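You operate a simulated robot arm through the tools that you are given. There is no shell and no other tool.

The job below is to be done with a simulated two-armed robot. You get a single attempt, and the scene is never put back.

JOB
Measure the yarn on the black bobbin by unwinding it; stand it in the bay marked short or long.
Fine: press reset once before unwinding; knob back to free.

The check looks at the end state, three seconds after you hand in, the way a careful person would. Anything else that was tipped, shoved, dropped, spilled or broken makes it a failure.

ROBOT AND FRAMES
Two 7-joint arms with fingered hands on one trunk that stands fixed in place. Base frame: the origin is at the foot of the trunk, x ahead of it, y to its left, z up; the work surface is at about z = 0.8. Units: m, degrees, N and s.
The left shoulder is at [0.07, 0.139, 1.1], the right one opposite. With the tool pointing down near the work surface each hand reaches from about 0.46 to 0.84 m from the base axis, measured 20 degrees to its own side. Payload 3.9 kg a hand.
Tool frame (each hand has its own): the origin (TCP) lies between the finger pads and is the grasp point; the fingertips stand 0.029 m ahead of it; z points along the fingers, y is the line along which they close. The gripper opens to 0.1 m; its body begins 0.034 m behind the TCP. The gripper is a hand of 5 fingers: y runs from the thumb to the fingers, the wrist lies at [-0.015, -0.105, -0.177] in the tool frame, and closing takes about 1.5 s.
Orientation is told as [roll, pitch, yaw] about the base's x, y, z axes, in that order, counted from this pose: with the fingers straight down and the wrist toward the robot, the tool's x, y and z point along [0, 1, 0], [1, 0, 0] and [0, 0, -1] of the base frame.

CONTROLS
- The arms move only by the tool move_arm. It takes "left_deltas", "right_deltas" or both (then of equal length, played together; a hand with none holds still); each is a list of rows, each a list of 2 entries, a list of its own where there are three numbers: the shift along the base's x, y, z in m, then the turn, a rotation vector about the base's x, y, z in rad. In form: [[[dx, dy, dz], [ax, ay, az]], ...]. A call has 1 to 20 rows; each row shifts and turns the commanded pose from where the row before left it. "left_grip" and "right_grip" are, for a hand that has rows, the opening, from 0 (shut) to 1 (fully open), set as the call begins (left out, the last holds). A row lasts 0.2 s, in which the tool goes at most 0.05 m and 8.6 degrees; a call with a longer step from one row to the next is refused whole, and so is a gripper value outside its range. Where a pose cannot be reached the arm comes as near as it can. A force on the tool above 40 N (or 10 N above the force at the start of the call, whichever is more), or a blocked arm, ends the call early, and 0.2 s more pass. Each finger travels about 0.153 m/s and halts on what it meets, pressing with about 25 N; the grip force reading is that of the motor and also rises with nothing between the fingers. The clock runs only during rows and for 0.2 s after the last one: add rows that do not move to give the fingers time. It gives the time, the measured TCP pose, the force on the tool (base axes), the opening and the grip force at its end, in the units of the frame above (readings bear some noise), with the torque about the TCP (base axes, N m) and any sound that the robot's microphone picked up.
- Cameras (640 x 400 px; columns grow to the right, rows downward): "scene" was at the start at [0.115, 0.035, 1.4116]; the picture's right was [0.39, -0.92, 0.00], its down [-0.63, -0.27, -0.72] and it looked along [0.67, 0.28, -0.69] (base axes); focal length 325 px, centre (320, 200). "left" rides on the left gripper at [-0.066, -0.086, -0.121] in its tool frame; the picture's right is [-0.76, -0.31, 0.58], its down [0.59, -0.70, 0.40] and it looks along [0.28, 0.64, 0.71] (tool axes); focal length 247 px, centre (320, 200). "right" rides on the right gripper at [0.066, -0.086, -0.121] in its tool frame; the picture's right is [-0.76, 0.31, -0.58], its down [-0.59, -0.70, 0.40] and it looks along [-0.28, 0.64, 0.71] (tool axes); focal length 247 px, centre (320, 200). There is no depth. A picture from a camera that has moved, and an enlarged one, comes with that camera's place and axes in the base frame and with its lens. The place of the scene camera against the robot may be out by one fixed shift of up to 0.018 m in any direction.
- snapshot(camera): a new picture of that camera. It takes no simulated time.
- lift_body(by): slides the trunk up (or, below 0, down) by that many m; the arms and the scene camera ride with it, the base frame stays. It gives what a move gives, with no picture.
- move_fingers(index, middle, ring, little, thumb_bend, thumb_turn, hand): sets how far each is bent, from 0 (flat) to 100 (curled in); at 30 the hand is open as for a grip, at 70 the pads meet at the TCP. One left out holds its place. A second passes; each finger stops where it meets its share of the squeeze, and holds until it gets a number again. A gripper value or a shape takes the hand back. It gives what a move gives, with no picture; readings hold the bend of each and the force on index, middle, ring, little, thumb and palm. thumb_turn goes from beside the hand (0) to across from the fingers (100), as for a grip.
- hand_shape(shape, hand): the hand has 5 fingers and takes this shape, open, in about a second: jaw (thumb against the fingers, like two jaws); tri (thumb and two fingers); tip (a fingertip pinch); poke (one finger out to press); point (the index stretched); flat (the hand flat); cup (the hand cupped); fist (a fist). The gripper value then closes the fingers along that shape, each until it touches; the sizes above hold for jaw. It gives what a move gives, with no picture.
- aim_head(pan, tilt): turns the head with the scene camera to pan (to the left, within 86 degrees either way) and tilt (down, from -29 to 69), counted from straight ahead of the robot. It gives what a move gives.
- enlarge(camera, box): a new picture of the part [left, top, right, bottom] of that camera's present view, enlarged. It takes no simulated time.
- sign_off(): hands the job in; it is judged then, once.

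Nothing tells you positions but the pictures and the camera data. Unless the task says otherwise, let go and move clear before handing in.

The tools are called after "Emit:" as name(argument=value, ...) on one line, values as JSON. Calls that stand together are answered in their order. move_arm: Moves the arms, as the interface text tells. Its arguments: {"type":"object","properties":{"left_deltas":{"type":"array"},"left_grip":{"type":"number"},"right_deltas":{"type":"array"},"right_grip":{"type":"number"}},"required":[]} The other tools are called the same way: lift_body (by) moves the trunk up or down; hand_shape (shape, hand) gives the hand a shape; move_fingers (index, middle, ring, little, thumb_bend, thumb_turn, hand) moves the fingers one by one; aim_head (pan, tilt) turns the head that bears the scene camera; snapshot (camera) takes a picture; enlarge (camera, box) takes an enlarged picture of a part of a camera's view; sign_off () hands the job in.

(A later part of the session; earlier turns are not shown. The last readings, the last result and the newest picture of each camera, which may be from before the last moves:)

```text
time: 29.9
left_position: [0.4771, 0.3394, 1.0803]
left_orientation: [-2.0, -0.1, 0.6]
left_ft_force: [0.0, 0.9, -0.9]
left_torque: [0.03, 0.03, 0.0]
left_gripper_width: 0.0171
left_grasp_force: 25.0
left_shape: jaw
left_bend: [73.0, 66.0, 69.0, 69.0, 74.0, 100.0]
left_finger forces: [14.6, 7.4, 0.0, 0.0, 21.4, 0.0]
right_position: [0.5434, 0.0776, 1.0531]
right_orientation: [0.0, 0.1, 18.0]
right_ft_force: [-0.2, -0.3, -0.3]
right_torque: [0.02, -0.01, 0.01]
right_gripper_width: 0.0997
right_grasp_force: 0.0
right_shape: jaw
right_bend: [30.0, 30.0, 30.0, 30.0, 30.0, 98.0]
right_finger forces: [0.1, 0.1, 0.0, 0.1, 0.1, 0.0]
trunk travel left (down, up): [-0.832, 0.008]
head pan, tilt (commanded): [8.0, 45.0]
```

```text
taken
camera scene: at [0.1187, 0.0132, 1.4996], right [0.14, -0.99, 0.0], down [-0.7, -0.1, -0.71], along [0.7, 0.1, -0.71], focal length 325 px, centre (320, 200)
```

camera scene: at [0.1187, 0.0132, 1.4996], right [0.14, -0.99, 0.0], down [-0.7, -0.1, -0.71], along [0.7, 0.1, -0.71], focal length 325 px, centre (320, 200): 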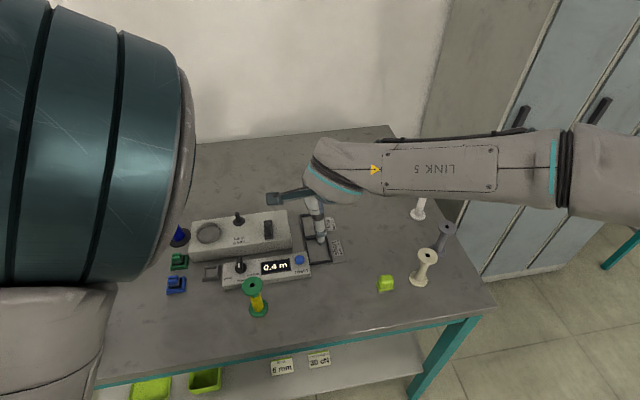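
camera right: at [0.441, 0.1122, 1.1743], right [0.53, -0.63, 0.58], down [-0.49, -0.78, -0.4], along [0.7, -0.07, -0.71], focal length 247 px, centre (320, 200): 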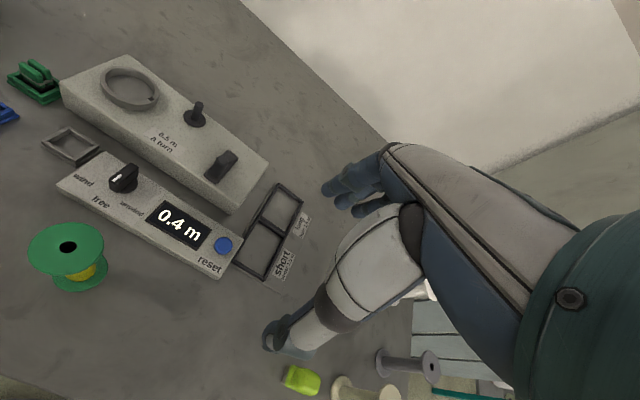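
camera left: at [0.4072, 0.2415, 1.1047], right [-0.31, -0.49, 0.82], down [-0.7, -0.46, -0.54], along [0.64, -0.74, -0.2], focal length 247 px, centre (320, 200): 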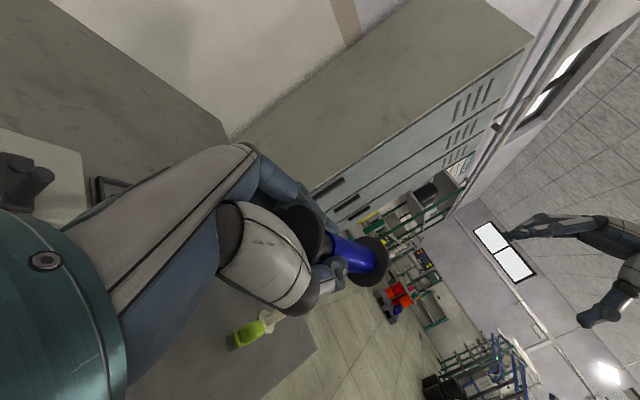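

Emit:
enlarge(camera="right", box=[160, 80, 240, 130])

Emit:
enlarge(camera="right", box=[180, 120, 280, 182])

Emit:
enlarge(camera="right", box=[85, 45, 185, 107])

Emit:
enlarge(camera="right", box=[20, 215, 120, 300])

Emit:
enlarge(camera="right", box=[0, 50, 100, 170])

```text
8.00 times, centred on (200, 105) of right
camera zoom: at [0.441, 0.1122, 1.1743], right [0.53, -0.63, 0.58], down [-0.49, -0.78, -0.4], along [0.7, -0.07, -0.71], focal length 1976 px, centre (1280, 960)
```

zoom: 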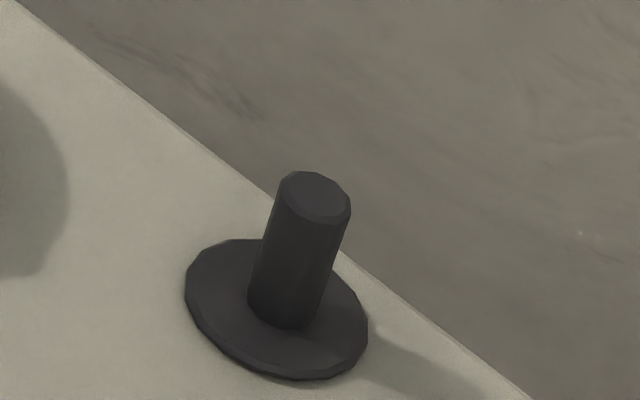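

```text
6.40 times, centred on (230, 151) of right
camera zoom: at [0.441, 0.1122, 1.1743], right [0.53, -0.63, 0.58], down [-0.49, -0.78, -0.4], along [0.7, -0.07, -0.71], focal length 1581 px, centre (896, 514)
```

zoom: 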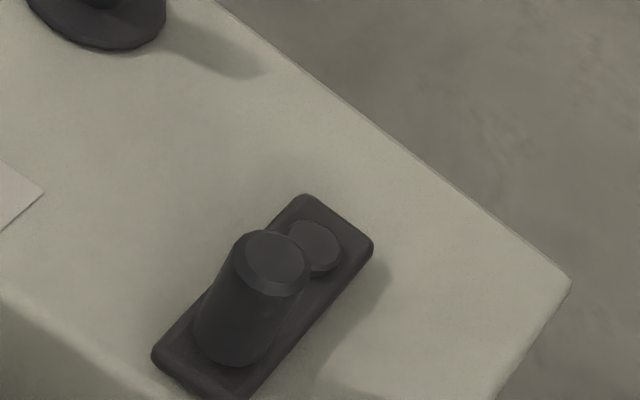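

```text
6.40 times, centred on (135, 76) of right
camera zoom: at [0.441, 0.1122, 1.1743], right [0.53, -0.63, 0.58], down [-0.49, -0.78, -0.4], along [0.7, -0.07, -0.71], focal length 1581 px, centre (1504, 994)
```

zoom: 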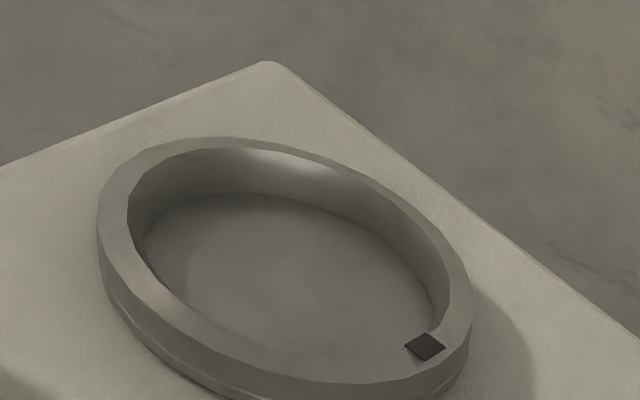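

```text
4.71 times, centred on (70, 258) of right
camera zoom: at [0.441, 0.1122, 1.1743], right [0.53, -0.63, 0.58], down [-0.49, -0.78, -0.4], along [0.7, -0.07, -0.71], focal length 1162 px, centre (1496, -71)
```

zoom: 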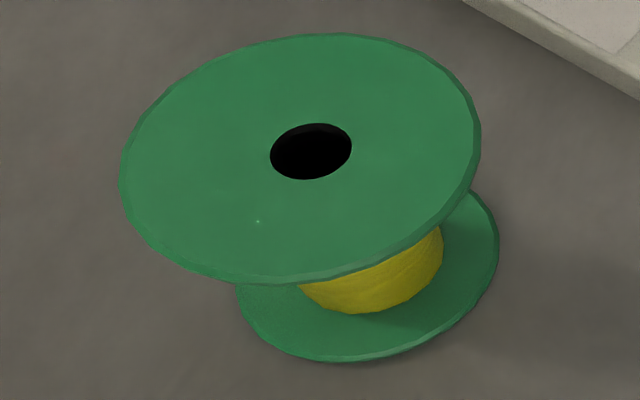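

```text
3.33 times, centred on (50, 110) of right
camera zoom: at [0.441, 0.1122, 1.1743], right [0.53, -0.63, 0.58], down [-0.49, -0.78, -0.4], along [0.7, -0.07, -0.71], focal length 823 px, centre (1220, 500)
```

zoom: 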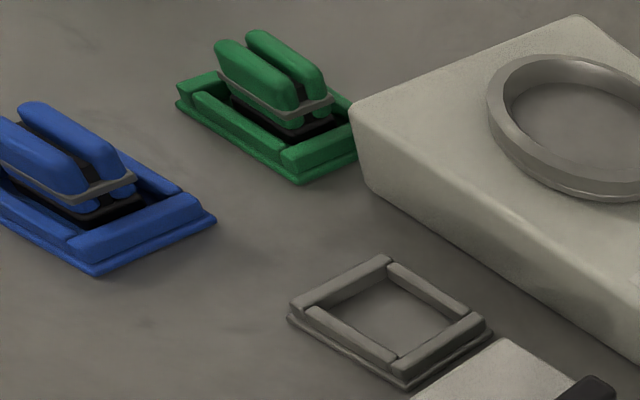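

Careful silhouettes give a peg of about 12 mm against a 10 mm bobbin bore, so the peg must be the cone stand. The marked cup (centre about [0.6065, 0.3615], inner about 54 mm) is then the driven bobbin seat, and the arm with the post is the crank, its pivot near [0.658, 0.221]. I'll bring the bobbin over the cup and straighten its lean.

Emit:
move_arm(left_deltas=[[[0.0325, 0.005, -0.01], [0.024, 0.014, -0.004]], [[0.0325, 0.005, -0.02], [0.024, 0.014, -0.004]], [[0.0325, 0.005, -0.025], [0.024, 0.014, -0.004]], [[0.0325, 0.005, -0.025], [0.024, 0.014, -0.004]], [[0, 0, 0], [0, 0, 0]]])

Emit:
snapshot(camera="right")

Emit:
snapshot(camera="scene")

Emit:
snapshot(camera="left")

```text
time: 31.1
left_position: [0.6095, 0.3565, 1.006]
left_orientation: [5.4, 3.1, -1.0]
left_ft_force: [-0.4, 0.2, -1.1]
left_torque: [0.0, 0.0, 0.01]
left_gripper_width: 0.0171
left_grasp_force: 25.3
left_shape: jaw
left_bend: [73.0, 66.0, 69.0, 69.0, 74.0, 100.0]
left_finger forces: [14.6, 7.5, 0.1, 0.1, 21.5, 0.0]
right_position: [0.5433, 0.0786, 1.0541]
right_orientation: [-0.1, 0.0, 18.1]
right_ft_force: [0.5, -0.1, 0.8]
right_torque: [0.0, -0.03, -0.01]
right_gripper_width: 0.0999
right_grasp_force: 0.1
right_shape: jaw
right_bend: [30.0, 30.0, 30.0, 30.0, 30.0, 98.0]
right_finger forces: [0.1, 0.0, 0.0, 0.0, 0.0, 0.0]
trunk travel left (down, up): [-0.832, 0.008]
head pan, tilt (commanded): [8.0, 45.0]
```

```text
taken
camera right: at [0.4405, 0.1128, 1.1747], right [0.53, -0.62, 0.58], down [-0.49, -0.78, -0.4], along [0.7, -0.07, -0.71], focal length 247 px, centre (320, 200)
```

right: 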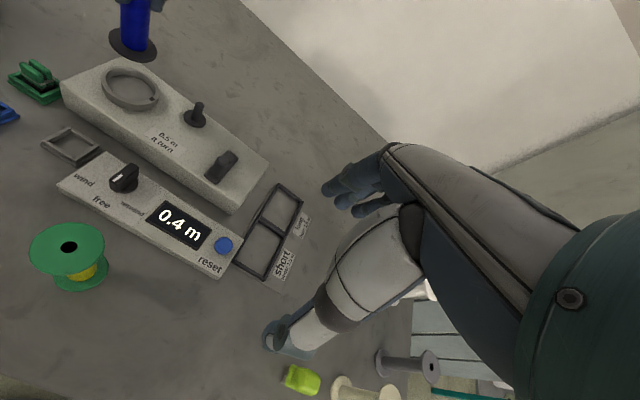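

```text
taken
camera scene: at [0.1183, 0.0143, 1.4996], right [0.14, -0.99, 0.0], down [-0.7, -0.1, -0.71], along [0.7, 0.1, -0.71], focal length 325 px, centre (320, 200)
```

scene: 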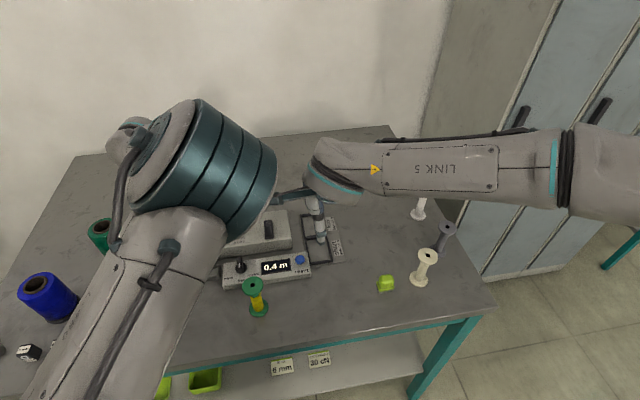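

```text
taken
camera left: at [0.5282, 0.2819, 1.1223], right [-0.35, -0.69, -0.63], down [-0.71, 0.64, -0.3], along [0.61, 0.34, -0.72], focal length 247 px, centre (320, 200)
```

left: 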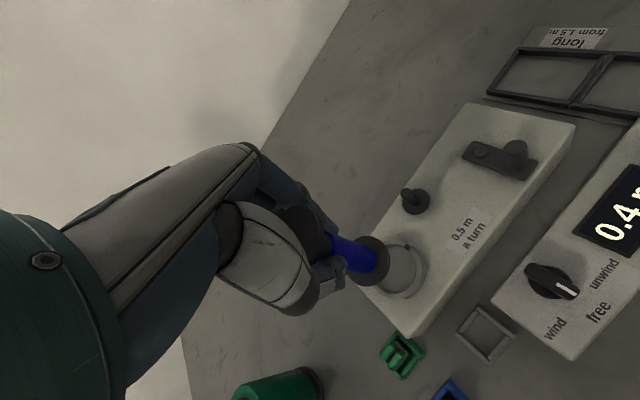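

Emit:
move_arm(left_deltas=[[[0, 0, -0.02], [-0.015, 0, 0.008]], [[0, 0, -0.01], [-0.015, 0, 0.008]], [[0, 0, 0], [0, 0, 0]]])

Emit:
enlarge(camera="right", box=[80, 0, 180, 120])

Emit:
enlarge(camera="left", box=[280, 190, 460, 320])

```text
time: 31.9
left_position: [0.6102, 0.3553, 0.9734]
left_orientation: [3.6, 3.1, -0.2]
left_ft_force: [0.1, 0.9, -1.5]
left_torque: [0.03, -0.05, 0.02]
left_gripper_width: 0.0171
left_grasp_force: 24.7
left_shape: jaw
left_bend: [73.0, 66.0, 69.0, 69.0, 74.0, 100.0]
left_finger forces: [14.6, 7.5, 0.1, 0.1, 21.5, 0.0]
right_position: [0.5437, 0.0774, 1.0532]
right_orientation: [0.1, 0.0, 18.1]
right_ft_force: [-0.1, -0.4, -0.7]
right_torque: [0.04, 0.01, -0.04]
right_gripper_width: 0.1
right_grasp_force: 0.1
right_shape: jaw
right_bend: [30.0, 30.0, 30.0, 30.0, 30.0, 98.0]
right_finger forces: [0.0, 0.0, 0.1, 0.0, 0.0, 0.0]
trunk travel left (down, up): [-0.832, 0.008]
head pan, tilt (commanded): [8.0, 45.0]
```

```text
3.33 times, centred on (130, 60) of right
camera zoom: at [0.4415, 0.1126, 1.1742], right [0.53, -0.62, 0.58], down [-0.49, -0.78, -0.4], along [0.7, -0.07, -0.71], focal length 823 px, centre (953, 667)
```

zoom: 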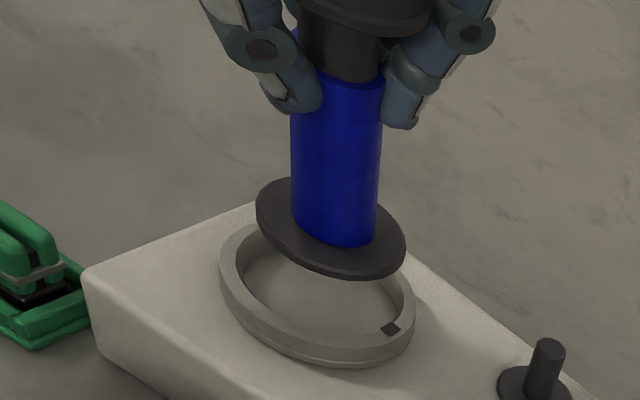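

```text
3.08 times, centred on (370, 255) of left
camera zoom: at [0.5301, 0.284, 1.0934], right [-0.34, -0.72, -0.61], down [-0.72, 0.62, -0.32], along [0.6, 0.33, -0.73], focal length 760 px, centre (166, 31)
```

zoom: 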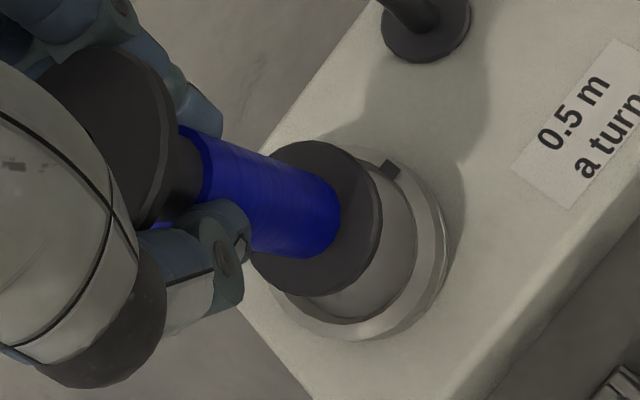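

The bobbin hangs vertical in both views, its flange is clearly smaller than the cup, and it is only about 3 mm off centre. I'll shift it slightly and lower it into the cup in small steps.

Emit:
move_arm(left_deltas=[[[-0.0015, 0.003, 0], [0, 0, 0]], [[0, 0, -0.01], [0, 0, 0]], [[0, 0, -0.01], [0, 0, 0]], [[0, 0, -0.006], [0, 0, 0]], [[0, 0, 0], [0, 0, 0]]])

Emit:
enlarge(camera="right", box=[80, 0, 180, 120])

Emit:
enlarge(camera="left", box=[280, 190, 460, 320])

```text
time: 33.1
left_position: [0.6091, 0.3598, 0.9477]
left_orientation: [3.6, 3.1, -0.1]
left_ft_force: [0.6, -0.1, -0.8]
left_torque: [-0.03, 0.02, 0.03]
left_gripper_width: 0.0171
left_grasp_force: 24.7
left_shape: jaw
left_bend: [73.0, 66.0, 69.0, 69.0, 74.0, 100.0]
left_finger forces: [14.6, 7.5, 0.0, 0.0, 21.6, 0.1]
right_position: [0.5439, 0.0772, 1.0533]
right_orientation: [0.0, 0.1, 18.1]
right_ft_force: [-0.3, 0.3, 0.6]
right_torque: [0.02, -0.02, 0.01]
right_gripper_width: 0.0998
right_grasp_force: 0.0
right_shape: jaw
right_bend: [30.0, 30.0, 30.0, 30.0, 30.0, 98.0]
right_finger forces: [0.0, 0.0, 0.0, 0.1, 0.1, 0.1]
trunk travel left (down, up): [-0.832, 0.008]
head pan, tilt (commanded): [8.0, 45.0]
```

```text
3.33 times, centred on (130, 60) of right
camera zoom: at [0.4416, 0.1128, 1.1742], right [0.53, -0.62, 0.58], down [-0.49, -0.78, -0.4], along [0.7, -0.07, -0.71], focal length 823 px, centre (953, 667)
```

zoom: 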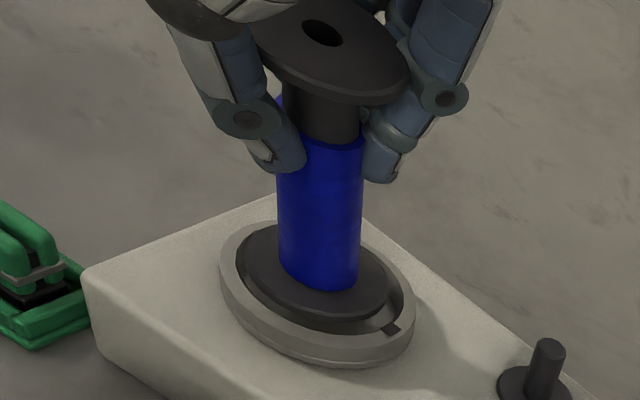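

```text
3.08 times, centred on (370, 255) of left
camera zoom: at [0.5285, 0.2881, 1.0677], right [-0.34, -0.72, -0.61], down [-0.72, 0.62, -0.32], along [0.6, 0.33, -0.73], focal length 760 px, centre (166, 31)
```

zoom: 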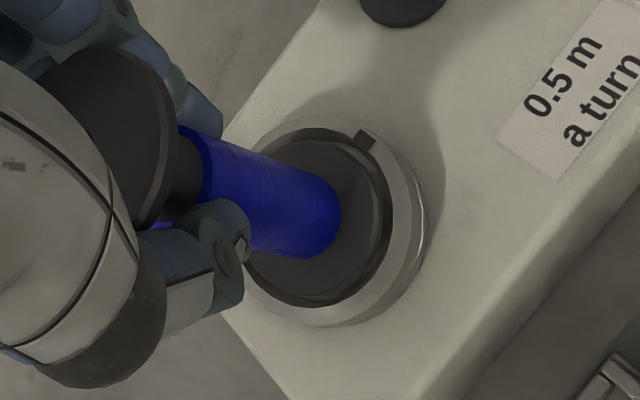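

The base is centred just inside the rim. I'll lower gently until it touches the floor.

Emit:
move_arm(left_deltas=[[[0, 0, -0.005], [0, 0, 0]], [[0, 0, -0.004], [0, 0, 0]], [[0, 0, -0.003], [0, 0, 0]], [[0, 0, 0], [0, 0, 0]]])

Emit:
enlarge(camera="right", box=[80, 0, 180, 120])

```text
time: 34.1
left_position: [0.6089, 0.359, 0.9421]
left_orientation: [3.7, 2.6, -0.2]
left_ft_force: [6.5, 2.0, 29.1]
left_torque: [0.22, 0.12, -0.02]
left_gripper_width: 0.0188
left_grasp_force: 25.2
left_shape: jaw
left_bend: [74.0, 65.0, 69.0, 69.0, 75.0, 100.0]
left_finger forces: [19.9, 12.4, 0.0, 0.1, 24.5, 0.0]
right_position: [0.5416, 0.0761, 1.055]
right_orientation: [0.0, -0.2, 18.0]
right_ft_force: [0.6, -0.4, 0.4]
right_torque: [0.01, -0.01, 0.0]
right_gripper_width: 0.0998
right_grasp_force: 0.0
right_shape: jaw
right_bend: [30.0, 30.0, 30.0, 30.0, 30.0, 98.0]
right_finger forces: [0.0, 0.0, 0.0, 0.1, 0.0, 0.0]
trunk travel left (down, up): [-0.832, 0.008]
head pan, tilt (commanded): [8.0, 45.0]
```

```text
3.33 times, centred on (130, 60) of right
camera zoom: at [0.4387, 0.1107, 1.1759], right [0.52, -0.63, 0.58], down [-0.49, -0.78, -0.4], along [0.7, -0.07, -0.71], focal length 823 px, centre (953, 667)
```

zoom: 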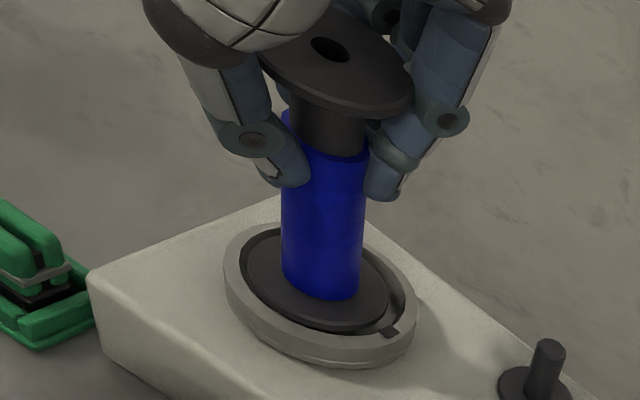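

It reached the floor, with the base at about z = 0.857 and a 29 N push. I'll relieve the push and open the hand.

Emit:
move_arm(left_deltas=[[[0, 0, 0.003], [0, 0, 0]], [[0, 0, 0.0025], [0, 0, 0]], [[0, 0, 0], [0, 0, 0]]])

Emit:
enlarge(camera="right", box=[80, 0, 180, 120])

```text
time: 34.9
left_position: [0.6063, 0.3594, 0.942]
left_orientation: [3.7, 3.2, -0.2]
left_ft_force: [6.6, 0.6, 18.0]
left_torque: [0.15, -0.04, -0.05]
left_gripper_width: 0.0189
left_grasp_force: 24.7
left_shape: jaw
left_bend: [74.0, 64.0, 69.0, 69.0, 75.0, 100.0]
left_finger forces: [18.0, 11.5, 0.0, 0.0, 22.2, 0.0]
right_position: [0.5429, 0.0773, 1.0531]
right_orientation: [0.1, -0.1, 18.1]
right_ft_force: [-0.5, 0.8, -0.2]
right_torque: [-0.02, -0.01, 0.0]
right_gripper_width: 0.0998
right_grasp_force: 0.1
right_shape: jaw
right_bend: [30.0, 30.0, 30.0, 30.0, 30.0, 98.0]
right_finger forces: [0.0, 0.0, 0.1, 0.1, 0.0, 0.0]
trunk travel left (down, up): [-0.832, 0.008]
head pan, tilt (commanded): [8.0, 45.0]
```

```text
3.33 times, centred on (130, 60) of right
camera zoom: at [0.44, 0.1114, 1.1749], right [0.53, -0.63, 0.58], down [-0.49, -0.78, -0.4], along [0.7, -0.07, -0.71], focal length 823 px, centre (953, 667)
```

zoom: 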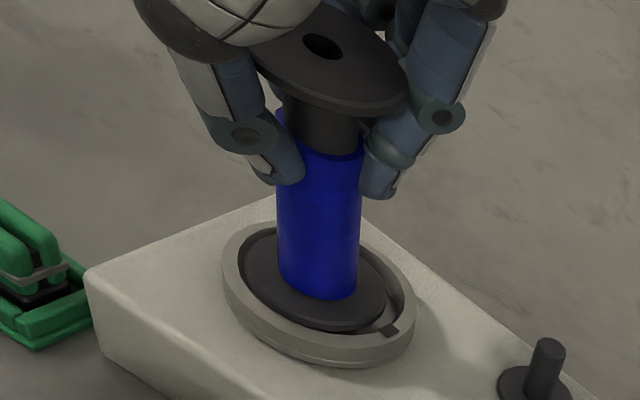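

Emit:
move_arm(left_deltas=[[[0, 0, 0.002], [0, 0, 0]], [[0, 0, 0.0015], [0, 0, 0]], [[0, 0, 0], [0, 0, 0]]])

```text
time: 35.7
left_position: [0.6065, 0.359, 0.9439]
left_orientation: [3.5, 3.3, -0.2]
left_ft_force: [0.9, -0.8, 2.7]
left_torque: [-0.01, 0.0, 0.0]
left_gripper_width: 0.018
left_grasp_force: 25.0
left_shape: jaw
left_bend: [73.0, 65.0, 69.0, 69.0, 75.0, 100.0]
left_finger forces: [14.7, 8.1, 0.0, 0.1, 21.0, 0.0]
right_position: [0.543, 0.0778, 1.054]
right_orientation: [0.1, 0.0, 18.1]
right_ft_force: [0.1, 0.3, 0.8]
right_torque: [0.0, 0.02, -0.02]
right_gripper_width: 0.0997
right_grasp_force: 0.1
right_shape: jaw
right_bend: [30.0, 30.0, 30.0, 30.0, 30.0, 98.0]
right_finger forces: [0.0, 0.1, 0.1, 0.0, 0.0, 0.1]
trunk travel left (down, up): [-0.832, 0.008]
head pan, tilt (commanded): [8.0, 45.0]
```

The push is down to about 3 N with the bobbin resting on the cup floor. I'll open the hand gradually.

Emit:
move_arm(left_deltas=[[[0, 0, 0], [0, 0, 0]], [[0, 0, 0], [0, 0, 0]], [[0, 0, 0], [0, 0, 0]], [[0, 0, 0], [0, 0, 0]]], left_grip=0.45)

Emit:
enlarge(camera="right", box=[80, 0, 180, 120])

Emit:
move_arm(left_deltas=[[[0, 0, 0], [0, 0, 0]], [[0, 0, 0], [0, 0, 0]], [[0, 0, 0], [0, 0, 0]], [[0, 0, 0], [0, 0, 0]]], left_grip=1.0)

Emit:
enlarge(camera="right", box=[80, 0, 180, 120])

Emit:
snapshot(camera="left")

```text
time: 36.7
left_position: [0.6089, 0.3603, 0.9455]
left_orientation: [3.7, 3.3, -0.2]
left_ft_force: [0.1, 0.1, 0.3]
left_torque: [0.0, -0.02, 0.0]
left_gripper_width: 0.0447
left_grasp_force: 0.0
left_shape: jaw
left_bend: [43.0, 45.0, 74.0, 51.0, 39.0, 100.0]
left_finger forces: [0.1, 0.0, 0.1, 0.0, 0.0, 0.1]
right_position: [0.5444, 0.0775, 1.054]
right_orientation: [0.1, 0.1, 18.1]
right_ft_force: [-0.8, -0.2, 0.5]
right_torque: [0.01, -0.03, -0.01]
right_gripper_width: 0.0998
right_grasp_force: 0.2
right_shape: jaw
right_bend: [30.0, 30.0, 30.0, 30.0, 30.0, 98.0]
right_finger forces: [0.0, 0.1, 0.0, 0.0, 0.0, 0.0]
trunk travel left (down, up): [-0.832, 0.008]
head pan, tilt (commanded): [8.0, 45.0]
```

```text
3.33 times, centred on (130, 60) of right
camera zoom: at [0.4415, 0.1128, 1.1742], right [0.53, -0.62, 0.58], down [-0.49, -0.78, -0.4], along [0.7, -0.07, -0.71], focal length 823 px, centre (953, 667)
```

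zoom: 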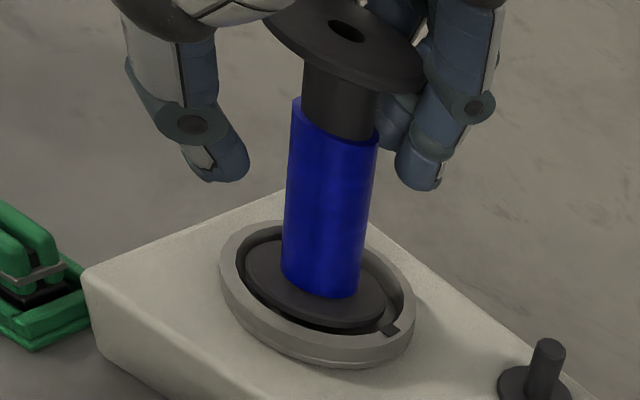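

```text
time: 37.7
left_position: [0.6081, 0.3606, 0.9441]
left_orientation: [3.6, 3.2, -0.2]
left_ft_force: [0.4, 1.1, -0.5]
left_torque: [0.02, 0.03, -0.02]
left_gripper_width: 0.1
left_grasp_force: 0.1
left_shape: jaw
left_bend: [30.0, 30.0, 30.0, 30.0, 30.0, 98.0]
left_finger forces: [0.0, 0.0, 0.0, 0.0, 0.1, 0.1]
right_position: [0.5435, 0.0792, 1.0535]
right_orientation: [-0.1, 0.0, 18.1]
right_ft_force: [-0.5, 0.0, -0.1]
right_torque: [-0.04, 0.03, 0.02]
right_gripper_width: 0.0998
right_grasp_force: 0.1
right_shape: jaw
right_bend: [30.0, 30.0, 30.0, 30.0, 30.0, 98.0]
right_finger forces: [0.1, 0.0, 0.0, 0.0, 0.1, 0.1]
trunk travel left (down, up): [-0.832, 0.008]
head pan, tilt (commanded): [8.0, 45.0]
```

```text
3.33 times, centred on (130, 60) of right
camera zoom: at [0.4415, 0.1128, 1.1742], right [0.53, -0.62, 0.58], down [-0.49, -0.78, -0.4], along [0.7, -0.07, -0.71], focal length 823 px, centre (953, 667)
```

zoom: 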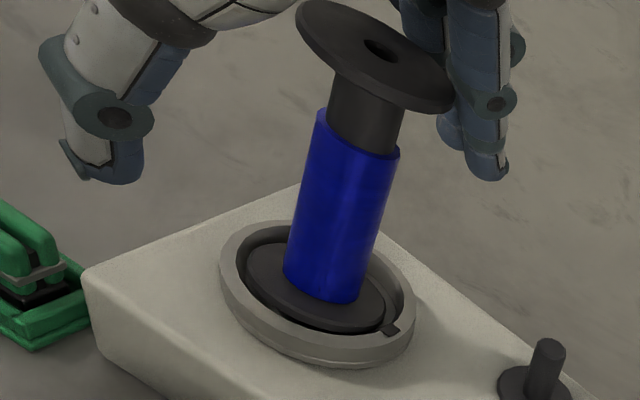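

```text
taken
camera left: at [0.5283, 0.2886, 1.064], right [-0.34, -0.72, -0.61], down [-0.72, 0.62, -0.32], along [0.6, 0.33, -0.73], focal length 247 px, centre (320, 200)
```

left: 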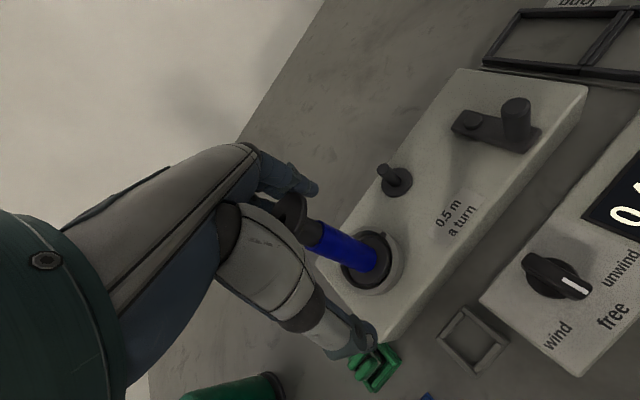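

The bobbin leans towards the fingers as they open, so it is not sitting flat. I'll zoom in on the base before moving anything.

Emit:
enlarge(camera="right", box=[100, 50, 170, 115])

Emit:
enlarge(camera="left", box=[280, 190, 420, 310])

Emit:
enlarge(camera="right", box=[90, 0, 190, 70])

```text
6.15 times, centred on (135, 82) of right
camera zoom: at [0.4415, 0.1128, 1.1742], right [0.53, -0.62, 0.58], down [-0.49, -0.78, -0.4], along [0.7, -0.07, -0.71], focal length 1520 px, centre (1458, 923)
```

zoom: 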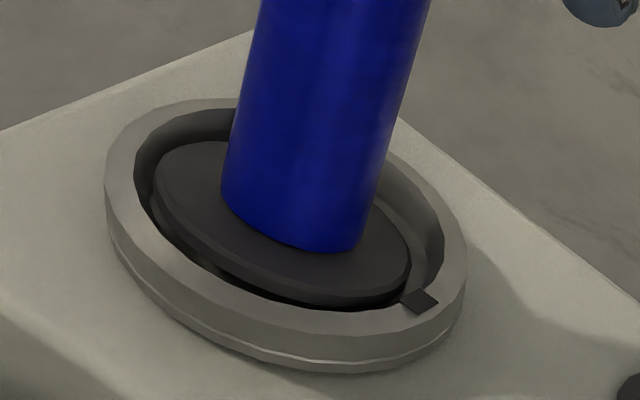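

```text
3.33 times, centred on (350, 250) of left
camera zoom: at [0.5283, 0.2886, 1.064], right [-0.34, -0.72, -0.61], down [-0.72, 0.62, -0.32], along [0.6, 0.33, -0.73], focal length 823 px, centre (220, 33)
```

zoom: 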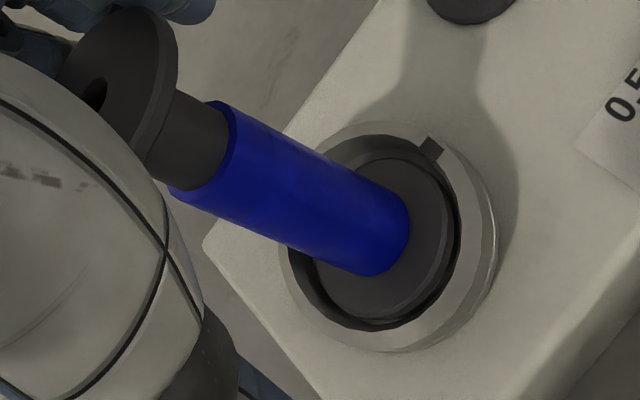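

```text
5.71 times, centred on (140, 35) of right
camera zoom: at [0.4415, 0.1128, 1.1742], right [0.53, -0.62, 0.58], down [-0.49, -0.78, -0.4], along [0.7, -0.07, -0.71], focal length 1411 px, centre (1349, 1143)
```

zoom: 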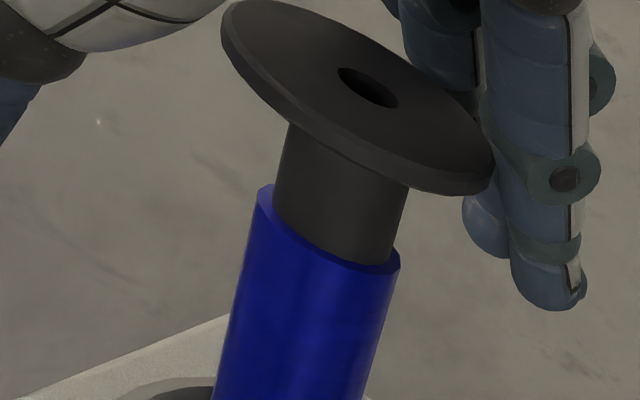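

The torque reading during the press puts the contact on the base's robot-side edge, at about x = 0.586. So the base caught the rim there and tipped forward about 14°, and the bobbin must go about 4–5 mm further in +x. I'll re-close the hand to set it upright.

Emit:
move_arm(left_deltas=[[[0, 0, 0], [0, 0, 0]], [[0, 0, 0], [0, 0, 0]], [[0, 0, 0], [0, 0, 0]], [[0, 0, 0], [0, 0, 0]], [[0, 0, 0], [0, 0, 0]]], left_grip=0.45)

Emit:
enlarge(camera="right", box=[80, 0, 180, 120])

Emit:
move_arm(left_deltas=[[[0, 0, 0], [0, 0, 0]], [[0, 0, 0], [0, 0, 0]], [[0, 0, 0], [0, 0, 0]], [[0, 0, 0], [0, 0, 0]], [[0, 0, 0], [0, 0, 0]]], left_grip=0.0)

Emit:
enlarge(camera="right", box=[80, 0, 180, 120])

```text
time: 38.9
left_position: [0.6083, 0.3603, 0.9446]
left_orientation: [3.6, 3.2, -0.2]
left_ft_force: [0.4, 0.6, 0.0]
left_torque: [0.02, 0.01, 0.0]
left_gripper_width: 0.0453
left_grasp_force: 0.0
left_shape: jaw
left_bend: [42.0, 45.0, 74.0, 51.0, 39.0, 100.0]
left_finger forces: [0.0, 0.1, 0.1, 0.0, 0.0, 0.0]
right_position: [0.5444, 0.0789, 1.0538]
right_orientation: [0.1, 0.1, 18.1]
right_ft_force: [-0.1, 0.2, 0.1]
right_torque: [0.01, -0.02, 0.03]
right_gripper_width: 0.0996
right_grasp_force: 0.0
right_shape: jaw
right_bend: [30.0, 30.0, 30.0, 30.0, 30.0, 98.0]
right_finger forces: [0.0, 0.0, 0.1, 0.0, 0.0, 0.0]
trunk travel left (down, up): [-0.832, 0.008]
head pan, tilt (commanded): [8.0, 45.0]
```

```text
3.33 times, centred on (130, 60) of right
camera zoom: at [0.4415, 0.1128, 1.1742], right [0.53, -0.62, 0.58], down [-0.49, -0.78, -0.4], along [0.7, -0.07, -0.71], focal length 823 px, centre (953, 667)
```

zoom: 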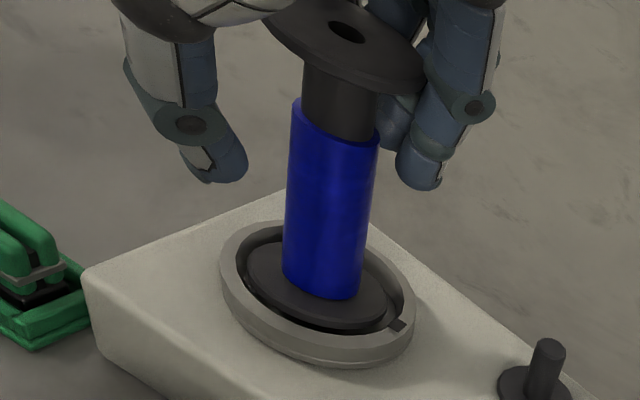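

```text
time: 40.1
left_position: [0.6081, 0.3597, 0.9441]
left_orientation: [3.6, 3.2, -0.1]
left_ft_force: [-0.6, 0.3, 0.1]
left_torque: [-0.01, 0.02, 0.0]
left_gripper_width: 0.005
left_grasp_force: 24.4
left_shape: jaw
left_bend: [71.0, 61.0, 70.0, 70.0, 74.0, 100.0]
left_finger forces: [2.4, 9.6, 3.5, 0.0, 21.3, 0.0]
right_position: [0.5438, 0.078, 1.0538]
right_orientation: [0.1, 0.0, 18.1]
right_ft_force: [0.2, -0.2, 0.6]
right_torque: [0.0, -0.02, -0.03]
right_gripper_width: 0.0997
right_grasp_force: 0.1
right_shape: jaw
right_bend: [30.0, 30.0, 30.0, 30.0, 30.0, 98.0]
right_finger forces: [0.1, 0.0, 0.0, 0.0, 0.0, 0.0]
trunk travel left (down, up): [-0.832, 0.008]
head pan, tilt (commanded): [8.0, 45.0]
```

```text
3.33 times, centred on (130, 60) of right
camera zoom: at [0.4415, 0.1128, 1.1742], right [0.53, -0.62, 0.58], down [-0.49, -0.78, -0.4], along [0.7, -0.07, -0.71], focal length 823 px, centre (953, 667)
```

zoom: 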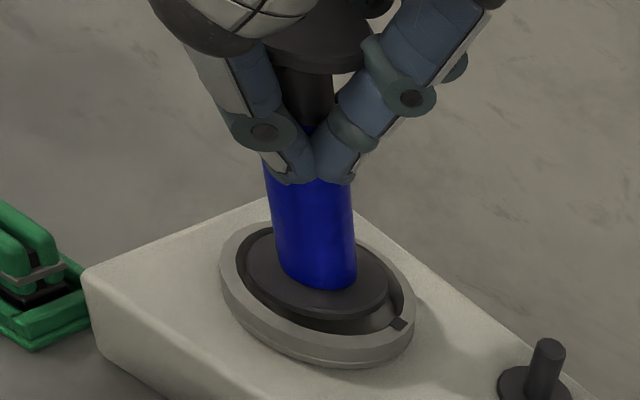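

The bobbin slipped sideways, so the index and thumb met beside the core. I'll open, centre the hand on the leaning core, and grip again.

Emit:
move_arm(left_deltas=[[[0, 0, 0], [0, 0, 0]], [[0, 0, 0], [0, 0, 0]], [[0, 0, 0], [0, 0, 0]]], left_grip=0.45)

Emit:
move_arm(left_deltas=[[[0.002, 0.002, 0], [0, 0, 0]], [[0.003, 0.003, 0], [0, 0, 0]], [[0.003, 0.003, 0], [0, 0, 0]], [[0.003, 0.003, 0], [0, 0, 0]], [[0, 0, 0], [0, 0, 0]]], left_grip=1.0)

Emit:
enlarge(camera="right", box=[80, 0, 180, 120])

Emit:
enlarge(camera="left", box=[260, 180, 420, 310])

```text
time: 40.9
left_position: [0.6094, 0.3606, 0.9433]
left_orientation: [3.7, 3.2, -0.2]
left_ft_force: [0.5, -0.1, 0.7]
left_torque: [0.0, -0.02, -0.02]
left_gripper_width: 0.0444
left_grasp_force: 0.0
left_shape: jaw
left_bend: [43.0, 45.0, 74.0, 51.0, 40.0, 100.0]
left_finger forces: [0.0, 0.0, 0.0, 0.0, 0.0, 0.0]
right_position: [0.5428, 0.0776, 1.0529]
right_orientation: [0.0, 0.0, 18.1]
right_ft_force: [-0.5, -0.1, -0.1]
right_torque: [0.0, -0.02, 0.02]
right_gripper_width: 0.0997
right_grasp_force: 0.0
right_shape: jaw
right_bend: [30.0, 30.0, 30.0, 30.0, 30.0, 98.0]
right_finger forces: [0.1, 0.0, 0.0, 0.0, 0.0, 0.2]
trunk travel left (down, up): [-0.832, 0.008]
head pan, tilt (commanded): [8.0, 45.0]
```

```text
time: 42.1
left_position: [0.621, 0.3706, 0.9443]
left_orientation: [3.6, 3.2, -0.2]
left_ft_force: [0.1, -0.7, -1.2]
left_torque: [-0.02, -0.01, -0.01]
left_gripper_width: 0.1
left_grasp_force: 0.0
left_shape: jaw
left_bend: [30.0, 30.0, 30.0, 30.0, 30.0, 98.0]
left_finger forces: [0.0, 0.0, 0.1, 0.1, 0.0, 0.0]
right_position: [0.5446, 0.0784, 1.0543]
right_orientation: [0.0, 0.1, 18.0]
right_ft_force: [0.6, 0.0, -0.2]
right_torque: [0.02, 0.01, -0.03]
right_gripper_width: 0.0998
right_grasp_force: 0.0
right_shape: jaw
right_bend: [30.0, 30.0, 30.0, 30.0, 30.0, 98.0]
right_finger forces: [0.1, 0.1, 0.0, 0.0, 0.0, 0.0]
trunk travel left (down, up): [-0.832, 0.008]
head pan, tilt (commanded): [8.0, 45.0]
```

```text
3.33 times, centred on (130, 60) of right
camera zoom: at [0.4414, 0.1127, 1.1743], right [0.53, -0.62, 0.58], down [-0.49, -0.78, -0.4], along [0.7, -0.07, -0.71], focal length 823 px, centre (953, 667)
```

zoom: 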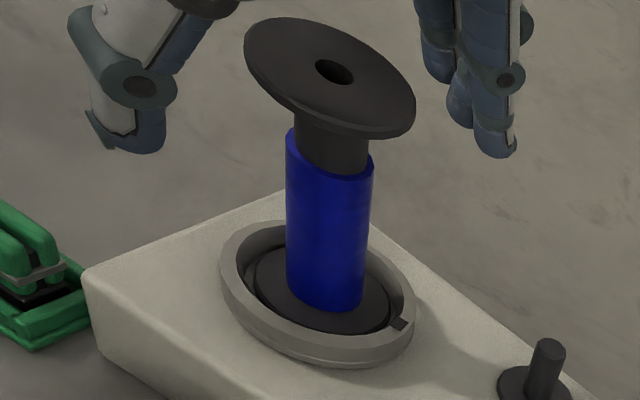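

```text
3.08 times, centred on (340, 245) of left
camera zoom: at [0.5399, 0.2994, 1.0633], right [-0.34, -0.72, -0.61], down [-0.72, 0.62, -0.32], along [0.6, 0.33, -0.73], focal length 760 px, centre (258, 62)
```

zoom: 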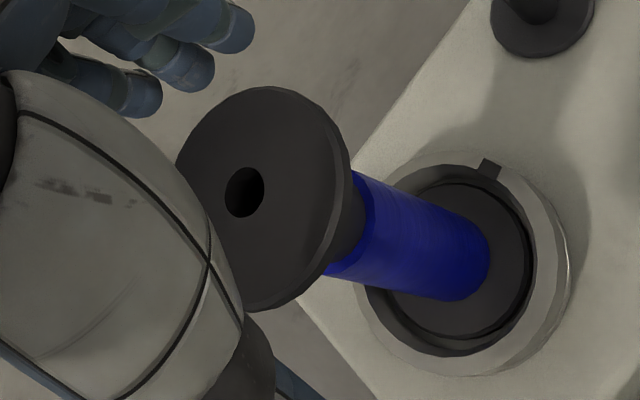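

Opening again let it drop fully into the cup, and the right view shows the bobbin upright and seated. I'll lift the left hand straight up and away.

Emit:
move_arm(left_deltas=[[[0, 0, 0.015], [0, 0, 0]], [[0, 0, 0.03], [0, 0, 0]], [[0, 0, 0.04], [0, 0, 0]], [[0, 0, 0.035], [-0.03, -0.03, 0]], [[0, 0, 0], [0, 0, 0]]])

Emit:
enlarge(camera="right", box=[60, 0, 260, 125])

Emit:
snapshot(camera="left")

```text
time: 43.3
left_position: [0.6201, 0.3712, 1.0648]
left_orientation: [1.9, 1.5, -0.4]
left_ft_force: [0.3, 0.6, 0.1]
left_torque: [0.01, 0.0, 0.01]
left_gripper_width: 0.0996
left_grasp_force: 0.1
left_shape: jaw
left_bend: [30.0, 30.0, 30.0, 30.0, 30.0, 98.0]
left_finger forces: [0.0, 0.1, 0.0, 0.1, 0.0, 0.1]
right_position: [0.5453, 0.0773, 1.0539]
right_orientation: [-0.1, -0.1, 18.0]
right_ft_force: [0.1, 0.2, -0.7]
right_torque: [-0.02, -0.01, -0.02]
right_gripper_width: 0.0999
right_grasp_force: 0.1
right_shape: jaw
right_bend: [30.0, 30.0, 30.0, 30.0, 30.0, 98.0]
right_finger forces: [0.0, 0.0, 0.1, 0.1, 0.0, 0.0]
trunk travel left (down, up): [-0.832, 0.008]
head pan, tilt (commanded): [8.0, 45.0]
```

```text
3.20 times, centred on (160, 62) of right
camera zoom: at [0.4419, 0.1128, 1.174], right [0.53, -0.62, 0.58], down [-0.49, -0.78, -0.4], along [0.7, -0.07, -0.71], focal length 790 px, centre (832, 640)
```

zoom: 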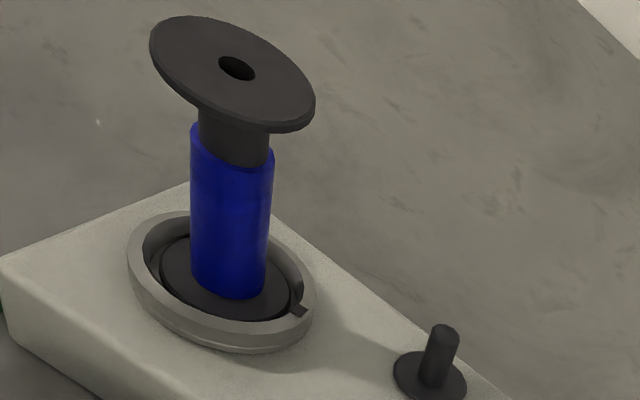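

```text
taken
camera left: at [0.5363, 0.3032, 1.184], right [-0.33, -0.74, -0.59], down [-0.71, 0.6, -0.36], along [0.62, 0.3, -0.72], focal length 247 px, centre (320, 200)
```

left: 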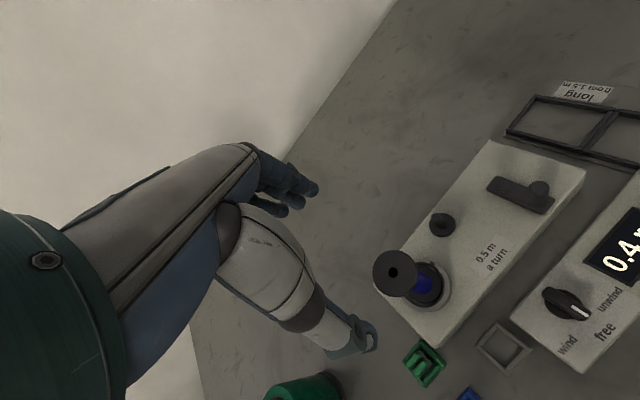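

The bobbin is seated upright in the cup. Next I'll shape the right hand to poke and look at where its fingertip lies.

Emit:
hand_shape(hand="right", shape="poke")

Emit:
snapshot(camera="right")

Emit:
snapshot(camera="scene")

Emit:
snapshot(camera="left")

```text
time: 44.2
left_position: [0.6199, 0.3713, 1.0631]
left_orientation: [1.9, 1.5, -0.4]
left_ft_force: [0.6, -0.4, 0.2]
left_torque: [0.01, -0.01, -0.01]
left_gripper_width: 0.0998
left_grasp_force: 0.2
left_shape: jaw
left_bend: [30.0, 30.0, 30.0, 30.0, 30.0, 98.0]
left_finger forces: [0.0, 0.0, 0.1, 0.1, 0.0, 0.0]
right_position: [0.5438, 0.0785, 1.0523]
right_orientation: [0.0, 0.0, 18.1]
right_ft_force: [-0.6, 0.7, 0.0]
right_torque: [-0.01, -0.01, 0.0]
right_gripper_width: 0.0
right_grasp_force: 0.1
right_shape: poke
right_bend: [70.0, 70.0, 99.0, 99.0, 100.0, 100.0]
right_finger forces: [0.0, 0.1, 0.1, 0.1, 0.1, 0.0]
trunk travel left (down, up): [-0.832, 0.008]
head pan, tilt (commanded): [8.0, 45.0]
```

```text
taken
camera right: at [0.4414, 0.1128, 1.1743], right [0.53, -0.62, 0.58], down [-0.49, -0.78, -0.4], along [0.7, -0.07, -0.71], focal length 247 px, centre (320, 200)
```

right: 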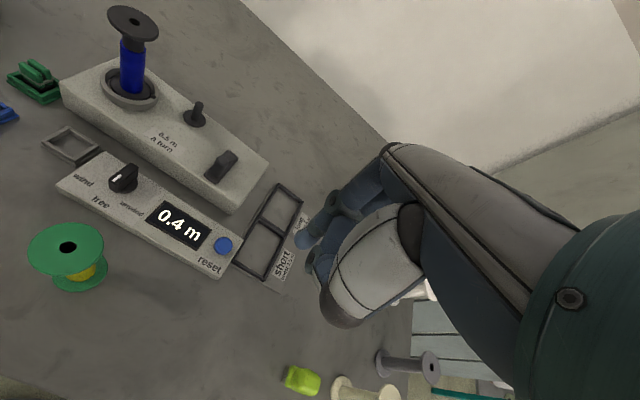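

```text
taken
camera scene: at [0.1194, 0.0143, 1.4995], right [0.14, -0.99, 0.0], down [-0.7, -0.1, -0.71], along [0.7, 0.1, -0.71], focal length 325 px, centre (320, 200)
```

scene: 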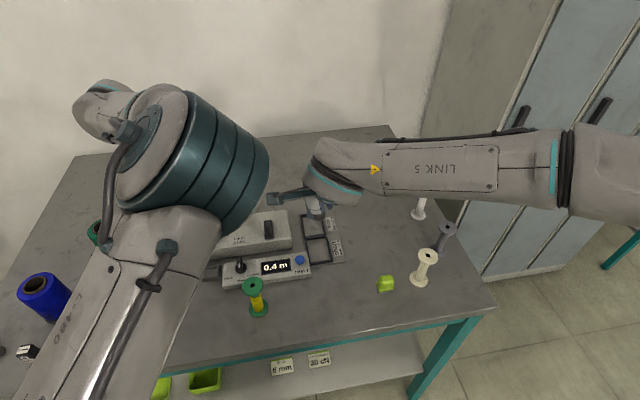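

```text
taken
camera left: at [0.5359, 0.3032, 1.1839], right [-0.33, -0.74, -0.59], down [-0.71, 0.6, -0.36], along [0.63, 0.3, -0.72], focal length 247 px, centre (320, 200)
```

left: 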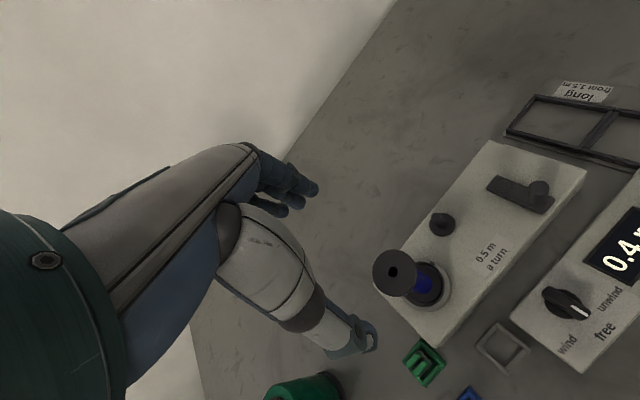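

Emit:
enlarge(camera="right", box=[270, 170, 400, 300])

Emit:
enlarge(camera="scene", box=[250, 160, 370, 290])

```text
3.08 times, centred on (335, 235) of right
camera zoom: at [0.4414, 0.1128, 1.1743], right [0.53, -0.62, 0.58], down [-0.49, -0.78, -0.4], along [0.7, -0.07, -0.71], focal length 760 px, centre (274, 92)
```

zoom: 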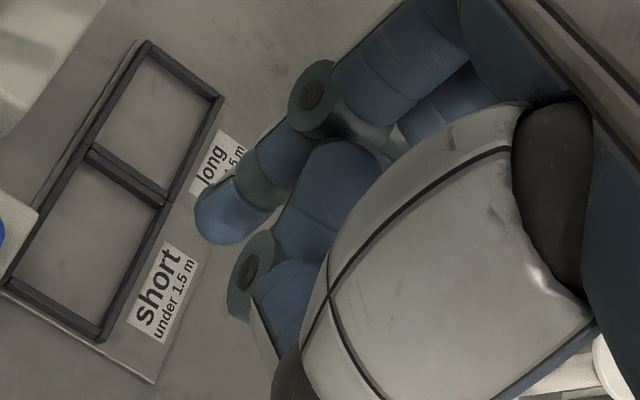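

```text
3.08 times, centred on (310, 225) of scene
camera zoom: at [0.1194, 0.0143, 1.4995], right [0.14, -0.99, 0.0], down [-0.7, -0.1, -0.71], along [0.7, 0.1, -0.71], focal length 1000 px, centre (351, 123)
```

zoom: 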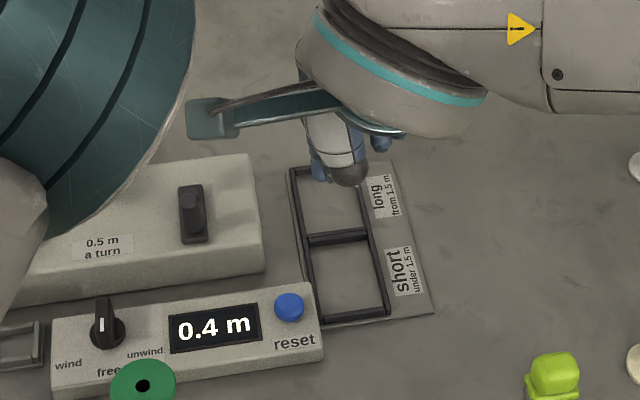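

The poke fingertip sits almost directly under the right TCP, 29 mm ahead. The reset button is at about [0.578, 0.124, 0.83], so I'll hover the fingertip 3–4 cm above it.

Emit:
move_arm(right_deltas=[[[0.0083, 0.01, -0.038], [0, 0, 0]], [[0.0083, 0.01, -0.038], [0, 0, 0]], [[0.0083, 0.01, -0.038], [0, 0, 0]], [[0.0083, 0.0105, -0.038], [0, 0, 0]], [[0, 0, 0], [0, 0, 0]]])

Emit:
snapshot(camera="right")

Emit:
enlarge(camera="scene", box=[230, 200, 350, 300])

```text
time: 45.4
left_position: [0.6188, 0.3716, 1.0646]
left_orientation: [1.9, 1.3, -0.4]
left_ft_force: [0.5, -0.4, -0.2]
left_torque: [-0.01, 0.01, -0.01]
left_gripper_width: 0.1
left_grasp_force: 0.0
left_shape: jaw
left_bend: [30.0, 30.0, 30.0, 30.0, 30.0, 98.0]
left_finger forces: [0.0, 0.1, 0.0, 0.1, 0.1, 0.0]
right_position: [0.5784, 0.1174, 0.9012]
right_orientation: [-0.1, 0.0, 18.1]
right_ft_force: [-0.7, 0.0, 0.2]
right_torque: [0.02, -0.01, -0.03]
right_gripper_width: 0.0001
right_grasp_force: 0.0
right_shape: poke
right_bend: [70.0, 70.0, 99.0, 99.0, 100.0, 100.0]
right_finger forces: [0.1, 0.1, 0.1, 0.1, 0.0, 0.0]
trunk travel left (down, up): [-0.832, 0.008]
head pan, tilt (commanded): [8.0, 45.0]
```

```text
taken
camera right: at [0.4759, 0.1518, 1.0213], right [0.53, -0.62, 0.58], down [-0.49, -0.78, -0.4], along [0.7, -0.07, -0.71], focal length 247 px, centre (320, 200)
```

right: 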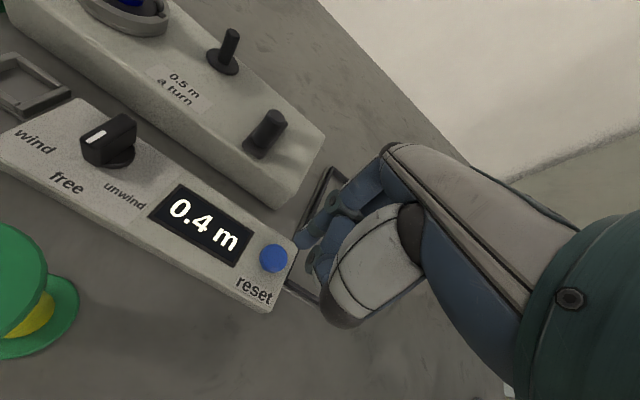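

```text
4.00 times, centred on (290, 250) of scene
camera zoom: at [0.1186, 0.0137, 1.4996], right [0.14, -0.99, 0.0], down [-0.7, -0.1, -0.71], along [0.7, 0.1, -0.71], focal length 1300 px, centre (440, 0)
```

zoom: 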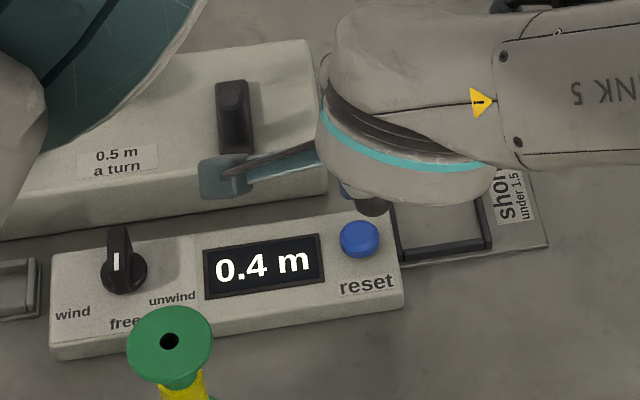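

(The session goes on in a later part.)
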